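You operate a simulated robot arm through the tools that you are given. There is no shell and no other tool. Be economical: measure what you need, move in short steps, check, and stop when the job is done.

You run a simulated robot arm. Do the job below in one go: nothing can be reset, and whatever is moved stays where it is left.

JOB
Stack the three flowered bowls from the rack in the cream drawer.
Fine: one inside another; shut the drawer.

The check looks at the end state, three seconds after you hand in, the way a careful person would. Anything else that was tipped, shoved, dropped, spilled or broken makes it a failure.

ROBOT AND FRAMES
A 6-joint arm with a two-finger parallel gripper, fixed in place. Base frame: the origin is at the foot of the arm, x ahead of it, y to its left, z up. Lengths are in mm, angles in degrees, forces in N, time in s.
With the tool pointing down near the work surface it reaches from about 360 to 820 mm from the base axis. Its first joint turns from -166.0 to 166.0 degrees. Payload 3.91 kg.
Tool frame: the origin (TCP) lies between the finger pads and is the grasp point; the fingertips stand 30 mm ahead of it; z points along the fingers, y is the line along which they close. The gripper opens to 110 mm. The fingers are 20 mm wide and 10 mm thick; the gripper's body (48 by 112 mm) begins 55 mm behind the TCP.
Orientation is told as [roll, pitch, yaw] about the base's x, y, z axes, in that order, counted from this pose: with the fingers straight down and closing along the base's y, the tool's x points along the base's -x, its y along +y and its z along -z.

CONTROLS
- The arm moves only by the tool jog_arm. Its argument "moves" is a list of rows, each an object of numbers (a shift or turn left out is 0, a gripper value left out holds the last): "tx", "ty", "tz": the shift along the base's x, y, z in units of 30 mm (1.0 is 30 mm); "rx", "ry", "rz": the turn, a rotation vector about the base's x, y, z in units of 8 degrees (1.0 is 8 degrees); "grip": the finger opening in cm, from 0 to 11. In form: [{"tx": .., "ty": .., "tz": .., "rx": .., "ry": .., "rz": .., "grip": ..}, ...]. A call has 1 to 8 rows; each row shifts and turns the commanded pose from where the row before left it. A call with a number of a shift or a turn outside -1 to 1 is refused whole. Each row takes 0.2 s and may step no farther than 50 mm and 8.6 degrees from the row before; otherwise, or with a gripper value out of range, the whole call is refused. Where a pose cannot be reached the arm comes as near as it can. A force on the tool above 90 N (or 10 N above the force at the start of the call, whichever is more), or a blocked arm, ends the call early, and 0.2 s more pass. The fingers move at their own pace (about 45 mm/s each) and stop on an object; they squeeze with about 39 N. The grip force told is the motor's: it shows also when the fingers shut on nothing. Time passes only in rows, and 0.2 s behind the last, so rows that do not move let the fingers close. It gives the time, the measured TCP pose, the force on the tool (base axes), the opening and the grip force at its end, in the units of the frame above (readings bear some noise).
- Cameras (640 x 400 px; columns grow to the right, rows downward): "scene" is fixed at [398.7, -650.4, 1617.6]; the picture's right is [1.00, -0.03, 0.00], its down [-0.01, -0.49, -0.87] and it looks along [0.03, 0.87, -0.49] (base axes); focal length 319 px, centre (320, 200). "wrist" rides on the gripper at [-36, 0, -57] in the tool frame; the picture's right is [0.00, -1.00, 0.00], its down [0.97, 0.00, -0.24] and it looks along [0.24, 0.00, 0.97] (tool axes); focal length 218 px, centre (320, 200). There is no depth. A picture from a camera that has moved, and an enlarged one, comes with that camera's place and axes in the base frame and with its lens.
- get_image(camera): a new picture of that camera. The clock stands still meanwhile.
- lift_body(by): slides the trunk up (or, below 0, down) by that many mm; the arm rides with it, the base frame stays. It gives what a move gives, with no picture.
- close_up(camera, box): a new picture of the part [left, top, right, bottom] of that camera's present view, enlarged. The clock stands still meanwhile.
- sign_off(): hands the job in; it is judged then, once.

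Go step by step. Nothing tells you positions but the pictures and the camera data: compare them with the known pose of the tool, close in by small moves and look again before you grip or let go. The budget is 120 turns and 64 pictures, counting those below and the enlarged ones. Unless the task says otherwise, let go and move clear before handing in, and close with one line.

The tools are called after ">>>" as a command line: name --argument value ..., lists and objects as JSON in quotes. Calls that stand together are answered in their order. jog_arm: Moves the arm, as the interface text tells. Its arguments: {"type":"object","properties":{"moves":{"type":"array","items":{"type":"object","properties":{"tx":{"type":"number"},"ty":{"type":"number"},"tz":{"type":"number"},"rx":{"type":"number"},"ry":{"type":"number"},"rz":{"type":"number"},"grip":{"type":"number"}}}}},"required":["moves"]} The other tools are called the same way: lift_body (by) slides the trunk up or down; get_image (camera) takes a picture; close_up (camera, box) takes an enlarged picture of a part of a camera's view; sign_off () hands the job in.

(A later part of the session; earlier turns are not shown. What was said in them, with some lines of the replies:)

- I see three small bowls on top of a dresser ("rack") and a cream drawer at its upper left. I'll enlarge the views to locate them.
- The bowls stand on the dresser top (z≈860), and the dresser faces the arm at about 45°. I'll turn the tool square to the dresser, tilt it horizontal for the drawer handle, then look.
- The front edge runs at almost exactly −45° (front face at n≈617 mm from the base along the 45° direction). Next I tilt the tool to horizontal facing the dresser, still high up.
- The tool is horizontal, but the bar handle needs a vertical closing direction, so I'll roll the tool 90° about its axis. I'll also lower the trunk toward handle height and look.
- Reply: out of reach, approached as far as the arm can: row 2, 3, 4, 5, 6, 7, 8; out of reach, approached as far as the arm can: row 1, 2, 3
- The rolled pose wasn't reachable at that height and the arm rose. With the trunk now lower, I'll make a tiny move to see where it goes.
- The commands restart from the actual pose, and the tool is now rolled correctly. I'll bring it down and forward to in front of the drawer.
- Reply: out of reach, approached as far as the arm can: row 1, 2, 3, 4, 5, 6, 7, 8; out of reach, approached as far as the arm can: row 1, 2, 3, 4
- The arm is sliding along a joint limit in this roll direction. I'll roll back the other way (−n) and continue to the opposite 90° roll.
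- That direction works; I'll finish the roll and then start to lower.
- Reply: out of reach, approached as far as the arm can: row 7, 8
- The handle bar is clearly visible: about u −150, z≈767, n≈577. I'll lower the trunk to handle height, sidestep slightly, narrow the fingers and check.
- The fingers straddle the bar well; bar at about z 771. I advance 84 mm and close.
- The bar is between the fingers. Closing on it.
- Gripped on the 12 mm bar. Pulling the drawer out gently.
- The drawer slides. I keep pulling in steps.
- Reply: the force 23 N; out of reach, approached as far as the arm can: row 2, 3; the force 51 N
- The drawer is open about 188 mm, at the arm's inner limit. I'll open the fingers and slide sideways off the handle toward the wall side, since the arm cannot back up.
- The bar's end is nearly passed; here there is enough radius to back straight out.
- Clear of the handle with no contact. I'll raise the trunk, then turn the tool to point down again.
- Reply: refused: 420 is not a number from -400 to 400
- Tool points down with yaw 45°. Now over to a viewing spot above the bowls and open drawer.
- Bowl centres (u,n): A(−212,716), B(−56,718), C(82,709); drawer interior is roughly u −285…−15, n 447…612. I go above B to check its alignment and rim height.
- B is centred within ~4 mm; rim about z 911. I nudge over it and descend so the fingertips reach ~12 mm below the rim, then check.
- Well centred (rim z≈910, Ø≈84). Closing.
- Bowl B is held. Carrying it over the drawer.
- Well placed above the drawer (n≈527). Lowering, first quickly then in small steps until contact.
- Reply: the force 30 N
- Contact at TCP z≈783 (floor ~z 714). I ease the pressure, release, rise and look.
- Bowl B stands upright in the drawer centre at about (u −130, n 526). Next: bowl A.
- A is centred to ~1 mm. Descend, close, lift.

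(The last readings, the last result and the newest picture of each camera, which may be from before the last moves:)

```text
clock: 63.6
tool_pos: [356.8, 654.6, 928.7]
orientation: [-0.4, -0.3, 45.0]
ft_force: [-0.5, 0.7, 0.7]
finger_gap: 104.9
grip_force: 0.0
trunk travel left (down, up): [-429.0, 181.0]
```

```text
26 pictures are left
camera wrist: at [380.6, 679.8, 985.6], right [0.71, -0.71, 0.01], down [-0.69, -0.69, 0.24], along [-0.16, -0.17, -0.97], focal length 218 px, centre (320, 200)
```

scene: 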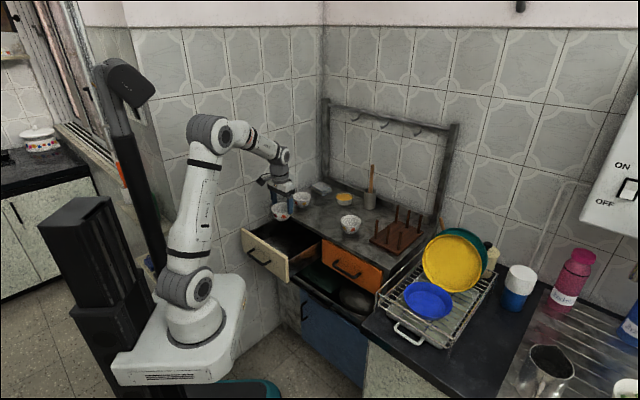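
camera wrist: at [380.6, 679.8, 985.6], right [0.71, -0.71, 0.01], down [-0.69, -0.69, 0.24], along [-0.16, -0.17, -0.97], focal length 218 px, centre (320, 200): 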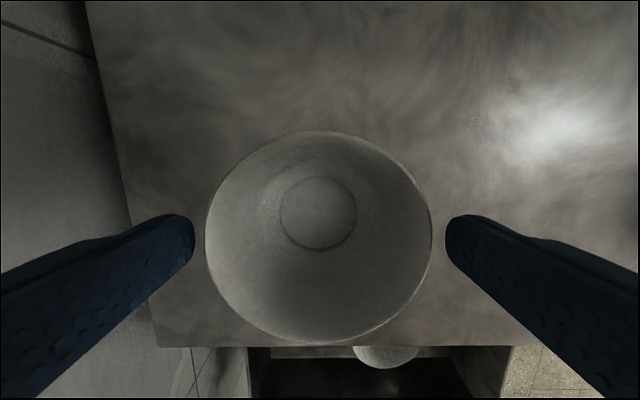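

>>> jog_arm --moves '[{"grip": 7.5}, {}, {}, {}, {"tz": 0.7}, {"tz": 0.8}, {}]'

>>> jog_arm --moves '[{"tx": -0.363, "ty": -0.902}, {"tx": -0.363, "ty": -0.902}, {"tx": -0.363, "ty": -0.902}, {"tx": -0.363, "ty": -0.902}, {"tx": -0.363, "ty": -0.902}, {"tx": -0.363, "ty": -0.902}, {"tx": -0.363, "ty": -0.902}, {}]'

>>> get_image --camera "wrist"

```text
clock: 65.2
tool_pos: [355.8, 655.0, 973.7]
orientation: [-0.5, -0.3, 45.0]
ft_force: [0.0, -0.4, -0.2]
finger_gap: 84.3
grip_force: 38.8
trunk travel left (down, up): [-429.0, 181.0]
```

```text
clock: 67.0
tool_pos: [279.8, 465.8, 973.5]
orientation: [-0.3, -0.3, 45.0]
ft_force: [0.0, 0.5, -1.1]
finger_gap: 84.2
grip_force: 39.2
trunk travel left (down, up): [-429.0, 181.0]
```

```text
25 pictures are left
camera wrist: at [304.1, 490.3, 1030.0], right [0.71, -0.71, 0.01], down [-0.69, -0.69, 0.23], along [-0.16, -0.17, -0.97], focal length 218 px, centre (320, 200)
```

wrist: 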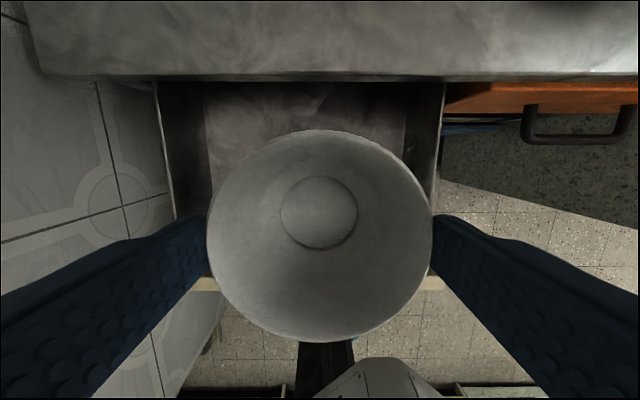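

Aligned above the first bowl. Lowering to just before nesting height, then small steps.

>>> jog_arm --moves '[{"tz": -0.9}, {"tz": -0.9}, {"tz": -0.9}, {"tz": -0.9}, {"tz": -0.9}, {"tz": -0.6}, {}]'

>>> jog_arm --moves '[{"tz": -0.15}, {"tz": -0.15}, {"tz": -0.15}, {"tz": -0.1}, {}]'

>>> close_up --camera "scene" --box '[240, 200, 340, 262]'

```text
clock: 68.6
tool_pos: [280.2, 465.4, 819.8]
orientation: [-0.4, -0.2, 45.0]
ft_force: [0.0, 0.1, -0.6]
finger_gap: 84.3
grip_force: 39.1
trunk travel left (down, up): [-429.0, 181.0]
```

```text
clock: 69.8
tool_pos: [279.4, 465.7, 802.3]
orientation: [-0.4, -0.2, 45.0]
ft_force: [0.1, -0.7, 0.4]
finger_gap: 84.5
grip_force: 38.6
trunk travel left (down, up): [-429.0, 181.0]
```

```text
6.40 times, centred on (290, 231) of scene
camera zoom: at [398.7, -650.4, 1617.6], right [1.0, -0.03, 0.0], down [-0.01, -0.49, -0.87], along [0.03, 0.87, -0.49], focal length 2042 px, centre (512, 2)
```

zoom: 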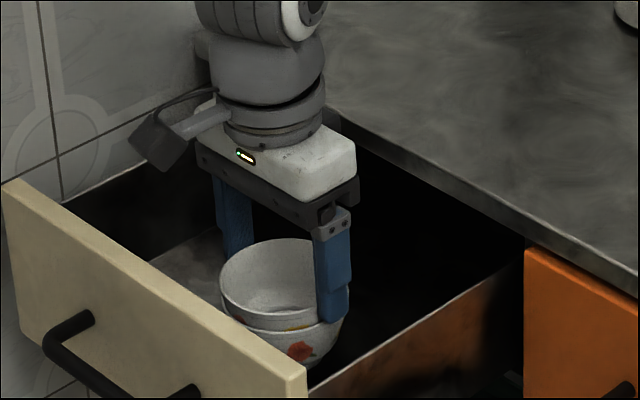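

>>> jog_arm --moves '[{"tz": -0.07}, {"tz": -0.07}, {}]'

```text
clock: 70.6
tool_pos: [279.6, 465.3, 800.5]
orientation: [-0.5, -0.4, 44.9]
ft_force: [0.0, 1.2, 8.1]
finger_gap: 84.3
grip_force: 39.4
trunk travel left (down, up): [-429.0, 181.0]
```

Gentle contact at about 17 mm above the first — the bowl is seated in the other. Release and rise.

>>> jog_arm --moves '[{"grip": 10.5}, {}, {}, {"tz": 0.3}, {"tz": 0.7}, {"tz": 1}, {"tz": 1}, {"tz": 1}]'

>>> jog_arm --moves '[{"tz": 1}, {"tz": 1}, {}]'

>>> get_image --camera "wrist"

>>> close_up --camera "scene" --box '[240, 200, 340, 262]'

```text
clock: 72.4
tool_pos: [278.7, 465.3, 919.9]
orientation: [-0.5, -0.3, 45.0]
ft_force: [-0.4, 0.0, 0.3]
finger_gap: 105.2
grip_force: 0.1
trunk travel left (down, up): [-429.0, 181.0]
```

```text
clock: 73.2
tool_pos: [279.6, 465.4, 980.4]
orientation: [-0.4, -0.2, 45.0]
ft_force: [-0.5, -0.5, 0.8]
finger_gap: 105.2
grip_force: 0.0
trunk travel left (down, up): [-429.0, 181.0]
```

```text
23 pictures are left
camera wrist: at [303.7, 490.0, 1037.0], right [0.71, -0.71, 0.01], down [-0.69, -0.69, 0.24], along [-0.16, -0.17, -0.97], focal length 218 px, centre (320, 200)
```

wrist: 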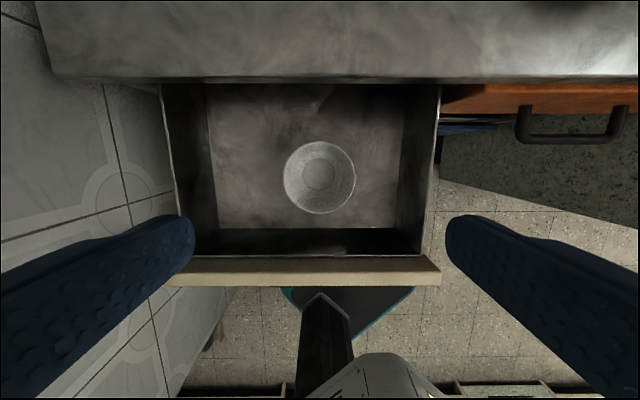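

```text
6.40 times, centred on (290, 231) of scene
camera zoom: at [398.7, -650.4, 1617.6], right [1.0, -0.03, 0.0], down [-0.01, -0.49, -0.87], along [0.03, 0.87, -0.49], focal length 2042 px, centre (512, 2)
```

zoom: 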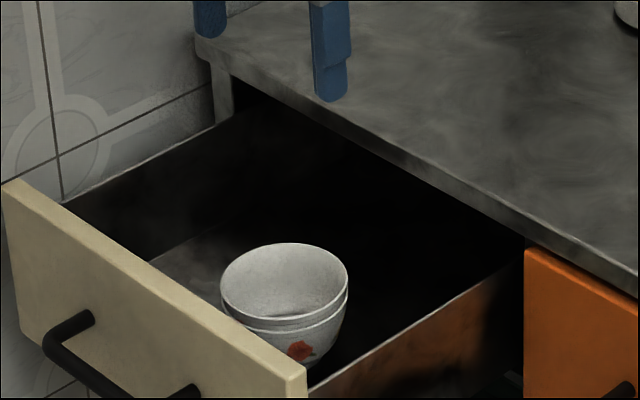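

Two are nested upright. Now bowl C at about (u 82, n 709).

>>> jog_arm --moves '[{"tz": 0.65}, {"tx": 0.932, "ty": -0.073}, {"tx": 0.932, "ty": -0.073}, {"tx": 0.932, "ty": -0.073}, {"tx": 0.932, "ty": -0.073}, {"tx": 0.932, "ty": -0.073}, {"tx": 0.932, "ty": -0.073}, {"tx": 0.932, "ty": -0.073}]'

>>> jog_arm --moves '[{"tx": 0.932, "ty": -0.073}, {"tx": 0.932, "ty": -0.073}, {"tx": 0.932, "ty": -0.073}, {}]'

>>> get_image --camera "wrist"

```text
clock: 75.0
tool_pos: [475.7, 449.4, 998.4]
orientation: [-0.4, -0.2, 45.0]
ft_force: [0.3, 0.6, -0.5]
finger_gap: 105.2
grip_force: 0.0
trunk travel left (down, up): [-429.0, 181.0]
```

```text
clock: 76.0
tool_pos: [561.6, 444.4, 998.7]
orientation: [-0.3, -0.3, 45.0]
ft_force: [0.1, 0.1, -0.9]
finger_gap: 105.2
grip_force: 0.1
trunk travel left (down, up): [-429.0, 181.0]
```

```text
21 pictures are left
camera wrist: at [585.1, 468.3, 1056.3], right [0.71, -0.71, 0.01], down [-0.69, -0.69, 0.24], along [-0.16, -0.17, -0.97], focal length 218 px, centre (320, 200)
```

wrist: 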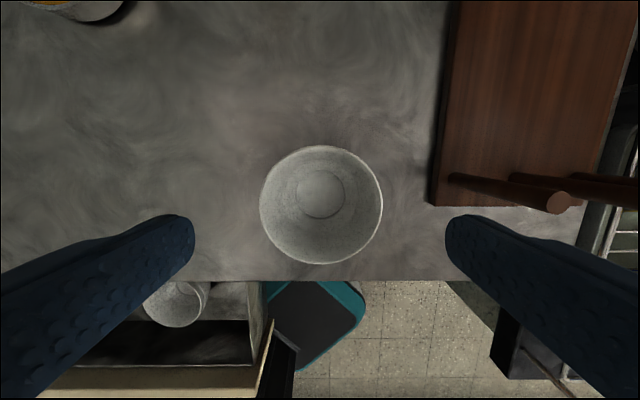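

>>> jog_arm --moves '[{"tx": -0.1, "ty": -0.14, "tz": -0.6}, {"tz": -0.6}, {"tz": -0.6}, {"tz": -0.55}, {}]'

>>> get_image --camera "wrist"

```text
clock: 77.2
tool_pos: [557.5, 438.5, 926.9]
orientation: [-0.4, -0.3, 44.9]
ft_force: [0.0, -0.5, -0.3]
finger_gap: 105.2
grip_force: 0.1
trunk travel left (down, up): [-429.0, 181.0]
```

```text
20 pictures are left
camera wrist: at [581.6, 463.9, 985.6], right [0.71, -0.71, 0.01], down [-0.69, -0.69, 0.23], along [-0.16, -0.17, -0.97], focal length 218 px, centre (320, 200)
```

wrist: 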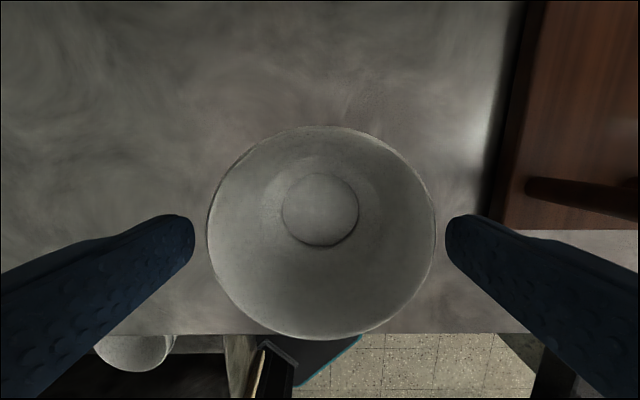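

>>> jog_arm --moves '[{"tx": 0.03, "ty": 0.03, "tz": 0.06}, {"grip": 7.5}, {}, {}, {}, {"tz": 0.7}, {"tz": 0.8}, {}]'

```text
clock: 79.0
tool_pos: [558.3, 439.4, 975.2]
orientation: [-0.4, -0.3, 45.0]
ft_force: [-0.7, 0.6, -0.9]
finger_gap: 84.2
grip_force: 38.9
trunk travel left (down, up): [-429.0, 181.0]
```

Held. Carry to the stack.

>>> jog_arm --moves '[{"tx": -0.929, "ty": 0.0863}, {"tx": -0.929, "ty": 0.0863}, {"tx": -0.929, "ty": 0.0863}, {"tx": -0.929, "ty": 0.0863}, {"tx": -0.929, "ty": 0.0863}, {"tx": -0.929, "ty": 0.0863}, {"tx": -0.929, "ty": 0.0863}, {"tx": -0.929, "ty": 0.0863}]'

>>> jog_arm --moves '[{"tx": -0.929, "ty": 0.0863}, {"tx": -0.929, "ty": 0.0863}, {}, {}]'

>>> get_image --camera "wrist"

```text
clock: 80.8
tool_pos: [333.2, 461.0, 975.3]
orientation: [-0.4, -0.3, 44.9]
ft_force: [0.2, 0.4, -0.2]
finger_gap: 84.2
grip_force: 38.8
trunk travel left (down, up): [-429.0, 181.0]
```

```text
clock: 81.8
tool_pos: [278.5, 466.5, 974.3]
orientation: [-0.4, -0.4, 45.0]
ft_force: [-0.2, -0.4, -0.3]
finger_gap: 84.1
grip_force: 38.9
trunk travel left (down, up): [-429.0, 181.0]
```

```text
19 pictures are left
camera wrist: at [303.5, 490.9, 1032.8], right [0.71, -0.71, 0.01], down [-0.69, -0.69, 0.24], along [-0.16, -0.17, -0.97], focal length 218 px, centre (320, 200)
```

wrist: 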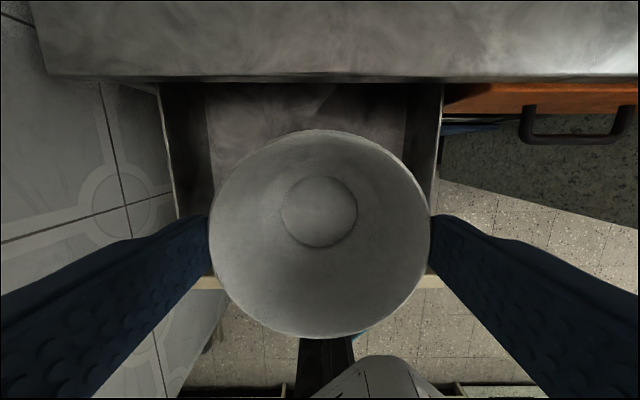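

>>> jog_arm --moves '[{"tx": 0.03, "ty": -0.03, "tz": -0.9}, {"tz": -0.9}, {"tz": -0.9}, {"tz": -0.9}, {"tz": -0.9}, {}]'

>>> jog_arm --moves '[{"tz": -0.15}, {"tz": -0.15}, {"tz": -0.15}, {"tz": -0.1}, {}]'

```text
clock: 83.2
tool_pos: [279.1, 465.1, 840.3]
orientation: [-0.4, -0.4, 45.1]
ft_force: [0.0, -0.4, -0.6]
finger_gap: 84.4
grip_force: 38.8
trunk travel left (down, up): [-429.0, 181.0]
```

```text
clock: 84.4
tool_pos: [279.7, 465.5, 823.1]
orientation: [-0.4, -0.2, 45.1]
ft_force: [0.0, -0.6, -0.8]
finger_gap: 83.7
grip_force: 39.1
trunk travel left (down, up): [-429.0, 181.0]
```

>>> jog_arm --moves '[{"tz": -0.07}, {"tz": -0.07}, {}]'

>>> close_up --camera "scene" --box '[240, 200, 340, 262]'

```text
clock: 85.2
tool_pos: [279.3, 465.3, 820.3]
orientation: [-0.4, -0.3, 45.0]
ft_force: [-0.2, 0.2, 0.0]
finger_gap: 84.2
grip_force: 39.1
trunk travel left (down, up): [-429.0, 181.0]
```

```text
6.40 times, centred on (290, 231) of scene
camera zoom: at [398.7, -650.4, 1617.6], right [1.0, -0.03, 0.0], down [-0.01, -0.49, -0.87], along [0.03, 0.87, -0.49], focal length 2042 px, centre (512, 2)
```

zoom: 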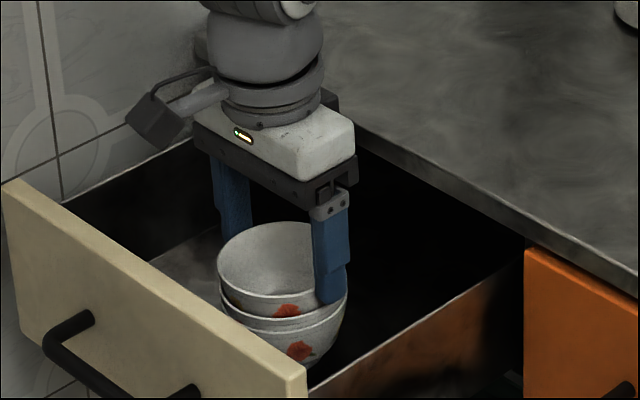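

>>> jog_arm --moves '[{"tz": -0.05}, {"tz": -0.05}, {}]'

```text
clock: 86.0
tool_pos: [279.3, 464.2, 816.8]
orientation: [-0.4, -0.4, 45.0]
ft_force: [1.3, -0.2, 18.1]
finger_gap: 84.1
grip_force: 39.1
trunk travel left (down, up): [-429.0, 181.0]
```

Seated with light contact at z≈817. Release and rise.

>>> jog_arm --moves '[{"tz": 0.03}, {"grip": 10.5}, {}, {}, {"tz": 0.3}, {"tz": 0.7}, {"tz": 1}, {"tz": 1}]'

>>> jog_arm --moves '[{"tz": 1}, {"tz": 1}, {"tz": 1}, {}]'

>>> get_image --camera "wrist"

>>> close_up --camera "scene" --box '[230, 170, 390, 270]'

```text
clock: 87.8
tool_pos: [279.3, 464.8, 906.6]
orientation: [-0.4, -0.3, 45.0]
ft_force: [-0.5, 0.5, -0.7]
finger_gap: 105.1
grip_force: 0.1
trunk travel left (down, up): [-429.0, 181.0]
```

```text
clock: 88.8
tool_pos: [279.6, 466.5, 996.6]
orientation: [-0.3, -0.3, 45.0]
ft_force: [-0.1, -0.3, -0.1]
finger_gap: 105.3
grip_force: 0.1
trunk travel left (down, up): [-429.0, 181.0]
```

```text
17 pictures are left
camera wrist: at [303.5, 490.4, 1054.4], right [0.71, -0.71, 0.01], down [-0.69, -0.69, 0.24], along [-0.16, -0.17, -0.97], focal length 218 px, centre (320, 200)
```

wrist: 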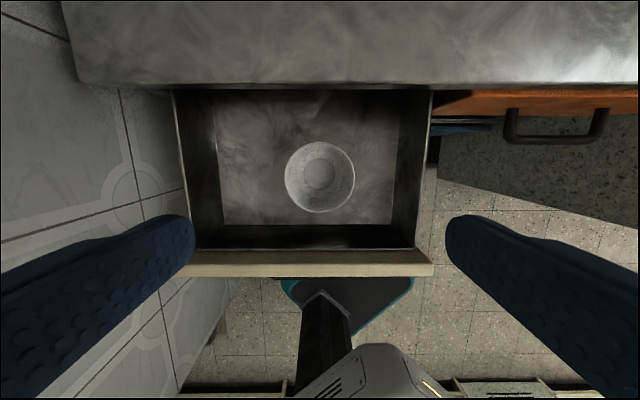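

```text
4.00 times, centred on (310, 220) of scene
camera zoom: at [398.7, -650.4, 1617.6], right [1.0, -0.03, 0.0], down [-0.01, -0.49, -0.87], along [0.03, 0.87, -0.49], focal length 1276 px, centre (360, 120)
```

zoom: 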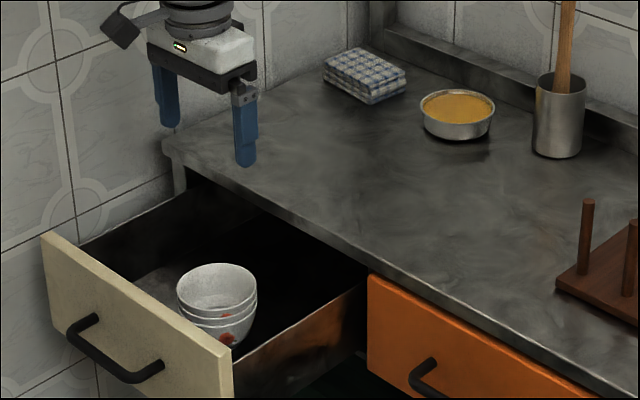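

All three are nested upright (top ≈ z 799, below the panel top of 838). To shut the drawer I'll go outside the front panel, above the handle, and push it in with the fingers.

>>> jog_arm --moves '[{"tx": -0.733, "ty": -0.565, "grip": 6}, {"tx": -0.733, "ty": -0.565}, {"tx": -0.733, "ty": -0.565}, {"tx": -0.733, "ty": -0.565}, {"tx": -0.733, "ty": -0.565}, {"tz": -0.9}, {"tz": -0.9}, {}]'

>>> get_image --camera "wrist"

```text
clock: 90.6
tool_pos: [168.9, 381.1, 942.4]
orientation: [-0.4, -0.4, 45.0]
ft_force: [-0.3, -0.9, 0.2]
finger_gap: 59.9
grip_force: 0.1
trunk travel left (down, up): [-429.0, 181.0]
```

```text
15 pictures are left
camera wrist: at [193.1, 405.4, 1000.3], right [0.71, -0.71, 0.01], down [-0.69, -0.69, 0.24], along [-0.16, -0.17, -0.97], focal length 218 px, centre (320, 200)
```

wrist: 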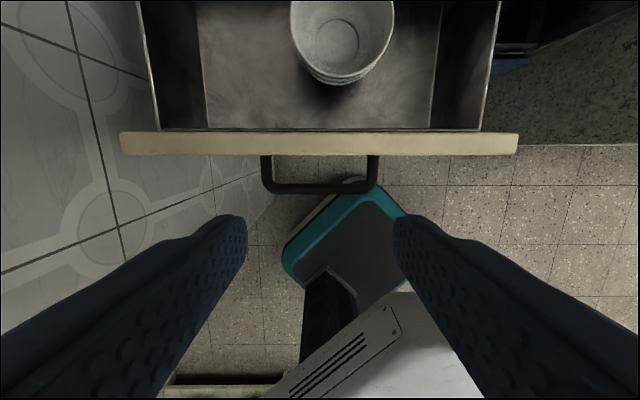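

>>> jog_arm --moves '[{"tz": -0.87}, {"tz": -0.87}, {"tz": -0.87}, {"tz": -0.87}, {}]'

>>> close_up --camera "scene" --box '[220, 180, 380, 280]'

```text
clock: 91.8
tool_pos: [168.8, 381.9, 838.1]
orientation: [-0.4, -0.3, 45.1]
ft_force: [0.4, -0.2, -0.1]
finger_gap: 59.6
grip_force: 0.1
trunk travel left (down, up): [-429.0, 181.0]
```

```text
4.00 times, centred on (300, 230) of scene
camera zoom: at [398.7, -650.4, 1617.6], right [1.0, -0.03, 0.0], down [-0.01, -0.49, -0.87], along [0.03, 0.87, -0.49], focal length 1276 px, centre (400, 80)
```

zoom: 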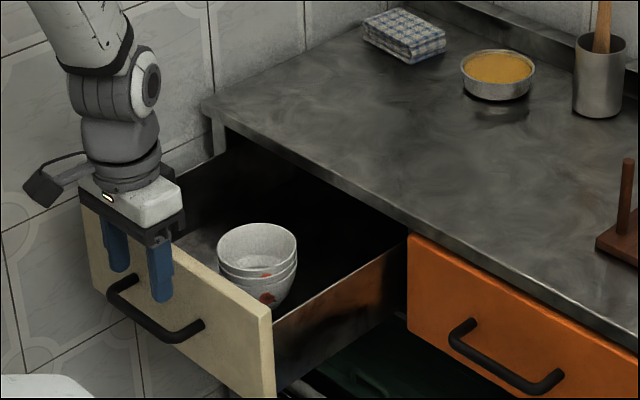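

The fingers are outside the panel above the handle. Pushing slowly.

>>> jog_arm --moves '[{"tx": 0.2, "ty": 0.2}, {"tx": 0.2, "ty": 0.2}, {"tx": 0.15, "ty": 0.15}, {"tx": 0.15, "ty": 0.15}, {"tx": 0.2, "ty": 0.2}, {"tx": 0.2, "ty": 0.2}, {"tx": 0.2, "ty": 0.2}, {"tx": 0.2, "ty": 0.2}]'

>>> close_up --camera "scene" --box '[220, 180, 380, 280]'

```text
clock: 93.6
tool_pos: [216.2, 426.6, 839.0]
orientation: [-0.4, -0.3, 44.9]
ft_force: [-0.3, 0.5, -0.7]
finger_gap: 60.3
grip_force: 0.2
trunk travel left (down, up): [-429.0, 181.0]
```

```text
4.00 times, centred on (300, 230) of scene
camera zoom: at [398.7, -650.4, 1617.6], right [1.0, -0.03, 0.0], down [-0.01, -0.49, -0.87], along [0.03, 0.87, -0.49], focal length 1276 px, centre (400, 80)
```

zoom: 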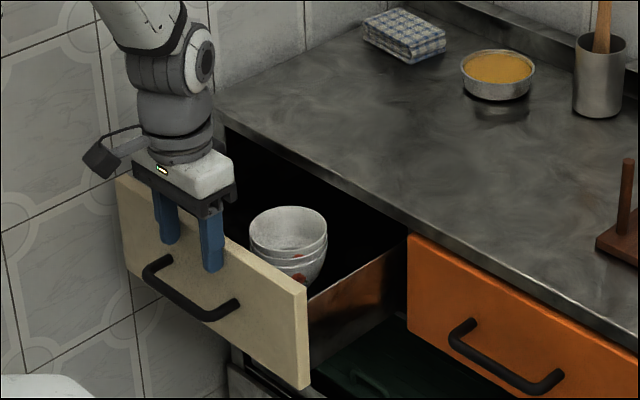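

It slides in with the stack stable. Continue.

>>> jog_arm --moves '[{"tx": 0.24, "ty": 0.24}, {"tx": 0.24, "ty": 0.24}, {"tx": 0.24, "ty": 0.24}, {"tx": 0.24, "ty": 0.24}, {"tx": 0.24, "ty": 0.24}, {"tx": 0.24, "ty": 0.24}, {"tx": 0.24, "ty": 0.24}, {"tx": 0.24, "ty": 0.24}]'

>>> close_up --camera "scene" --box '[220, 180, 380, 280]'

```text
clock: 95.4
tool_pos: [273.3, 483.9, 838.9]
orientation: [-0.4, -0.3, 44.9]
ft_force: [-0.5, -0.4, 0.2]
finger_gap: 59.9
grip_force: 0.0
trunk travel left (down, up): [-429.0, 181.0]
```

```text
4.00 times, centred on (300, 230) of scene
camera zoom: at [398.7, -650.4, 1617.6], right [1.0, -0.03, 0.0], down [-0.01, -0.49, -0.87], along [0.03, 0.87, -0.49], focal length 1276 px, centre (400, 80)
```

zoom: 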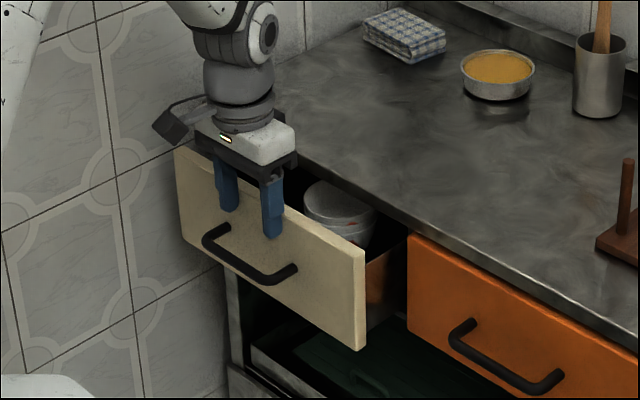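

>>> jog_arm --moves '[{"tx": 0.24, "ty": 0.24}, {"tx": 0.24, "ty": 0.24}, {"tx": 0.24, "ty": 0.24}, {"tx": 0.2, "ty": 0.2}, {"tx": 0.2, "ty": 0.2}]'

>>> close_up --camera "scene" --box '[220, 180, 380, 280]'

```text
clock: 96.6
tool_pos: [305.6, 516.1, 839.7]
orientation: [-0.5, -0.3, 45.1]
ft_force: [-1.1, -0.7, -1.0]
finger_gap: 60.1
grip_force: 0.1
trunk travel left (down, up): [-429.0, 181.0]
```

```text
4.00 times, centred on (300, 230) of scene
camera zoom: at [398.7, -650.4, 1617.6], right [1.0, -0.03, 0.0], down [-0.01, -0.49, -0.87], along [0.03, 0.87, -0.49], focal length 1276 px, centre (400, 80)
```

zoom: 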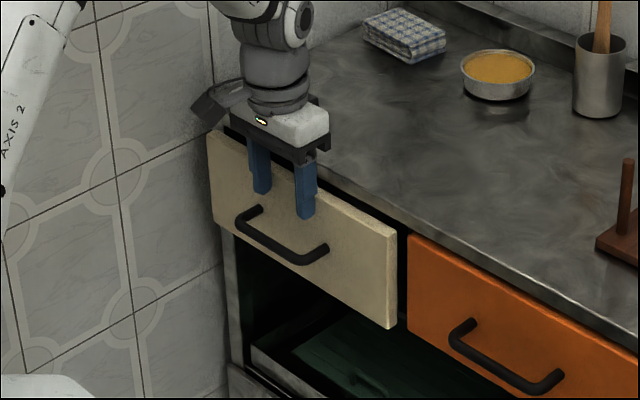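

>>> jog_arm --moves '[{"tx": 0.12, "ty": 0.12}, {"tx": 0.12, "ty": 0.12}, {"tx": 0.1, "ty": 0.1}, {"tx": 0.08, "ty": 0.08}]'

>>> jog_arm --moves '[{"tx": 0.05, "ty": 0.05}, {"tx": 0.05, "ty": 0.05}]'

>>> close_up --camera "scene" --box '[220, 180, 380, 280]'

```text
clock: 97.6
tool_pos: [318.2, 529.2, 839.9]
orientation: [-0.5, -0.2, 45.0]
ft_force: [-7.8, -6.2, 0.9]
finger_gap: 59.8
grip_force: 0.0
trunk travel left (down, up): [-429.0, 181.0]
```

```text
clock: 98.2
tool_pos: [317.2, 528.2, 839.0]
orientation: [-0.6, 0.0, 45.1]
ft_force: [-27.7, -31.1, 1.6]
finger_gap: 59.7
grip_force: 0.0
trunk travel left (down, up): [-429.0, 181.0]
```

```text
4.00 times, centred on (300, 230) of scene
camera zoom: at [398.7, -650.4, 1617.6], right [1.0, -0.03, 0.0], down [-0.01, -0.49, -0.87], along [0.03, 0.87, -0.49], focal length 1276 px, centre (400, 80)
```

zoom: 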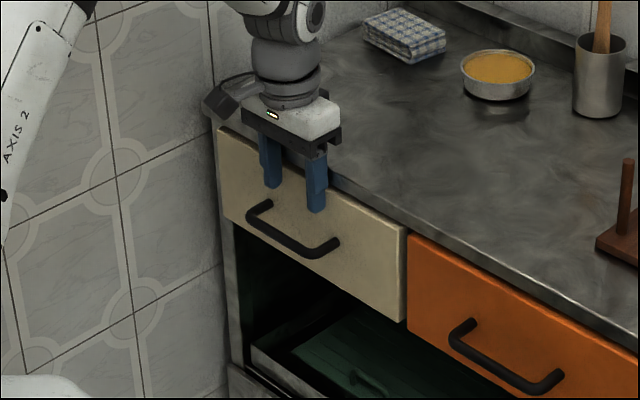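

The drawer hit its stop (~40 N, no further travel). I back off, rise clear and compare with the start.

>>> jog_arm --moves '[{"tx": -0.3, "ty": -0.3}, {"tx": -0.6, "ty": -0.6}, {"tx": -0.6, "ty": -0.6}, {"tz": 1}, {"tz": 1}, {"tz": 1}, {"tz": 1}, {"tz": 1}]'

>>> jog_arm --moves '[{"tx": -0.7, "ty": -0.7, "tz": 0.6}, {"tx": -0.7, "ty": -0.7, "tz": 0.6}, {"tx": -0.5, "ty": -0.5, "tz": 0.6}, {"tz": 1}, {}]'

>>> close_up --camera "scene" --box '[260, 160, 420, 260]'

>>> get_image --camera "wrist"

>>> get_image --camera "scene"

```text
clock: 100.0
tool_pos: [274.5, 488.3, 989.5]
orientation: [-0.5, -0.3, 45.0]
ft_force: [-0.4, 0.5, -0.4]
finger_gap: 60.0
grip_force: 0.1
trunk travel left (down, up): [-429.0, 181.0]
```

```text
clock: 101.2
tool_pos: [219.1, 430.9, 1073.0]
orientation: [-0.4, -0.3, 45.0]
ft_force: [0.5, 0.4, 0.6]
finger_gap: 60.0
grip_force: 0.0
trunk travel left (down, up): [-429.0, 181.0]
```

```text
4.00 times, centred on (340, 210) of scene
camera zoom: at [398.7, -650.4, 1617.6], right [1.0, -0.03, 0.0], down [-0.01, -0.49, -0.87], along [0.03, 0.87, -0.49], focal length 1276 px, centre (240, 160)
```

zoom: 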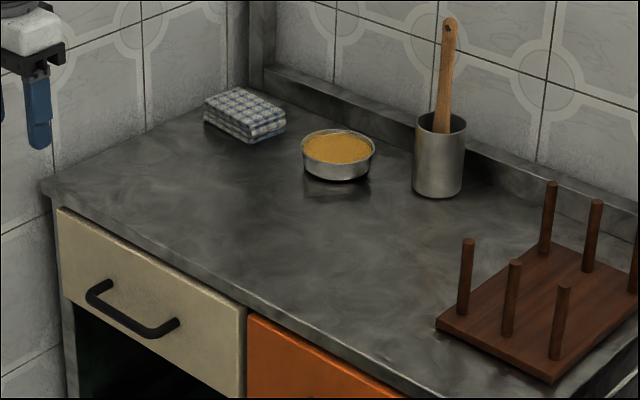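

```text
8 pictures are left
camera wrist: at [243.5, 455.8, 1130.4], right [0.71, -0.71, 0.01], down [-0.69, -0.69, 0.24], along [-0.16, -0.17, -0.97], focal length 218 px, centre (320, 200)
```

wrist: 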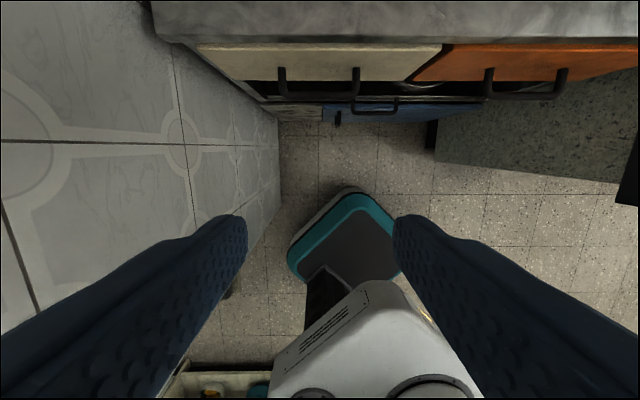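

```text
7 pictures are left
```

scene: 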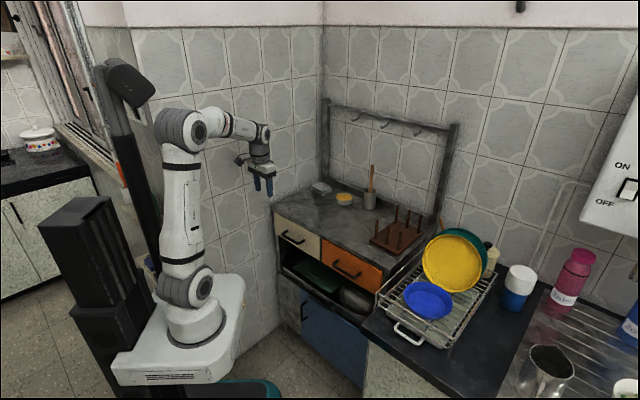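

The cream drawer is back exactly where it started, flush with its neighbour. Nothing else has moved and the arm is clear, so I'm handing in.

>>> sign_off

```text
The job is handed in.
```

The three flowered bowls are stacked one inside another in the cream drawer, and the drawer is shut.
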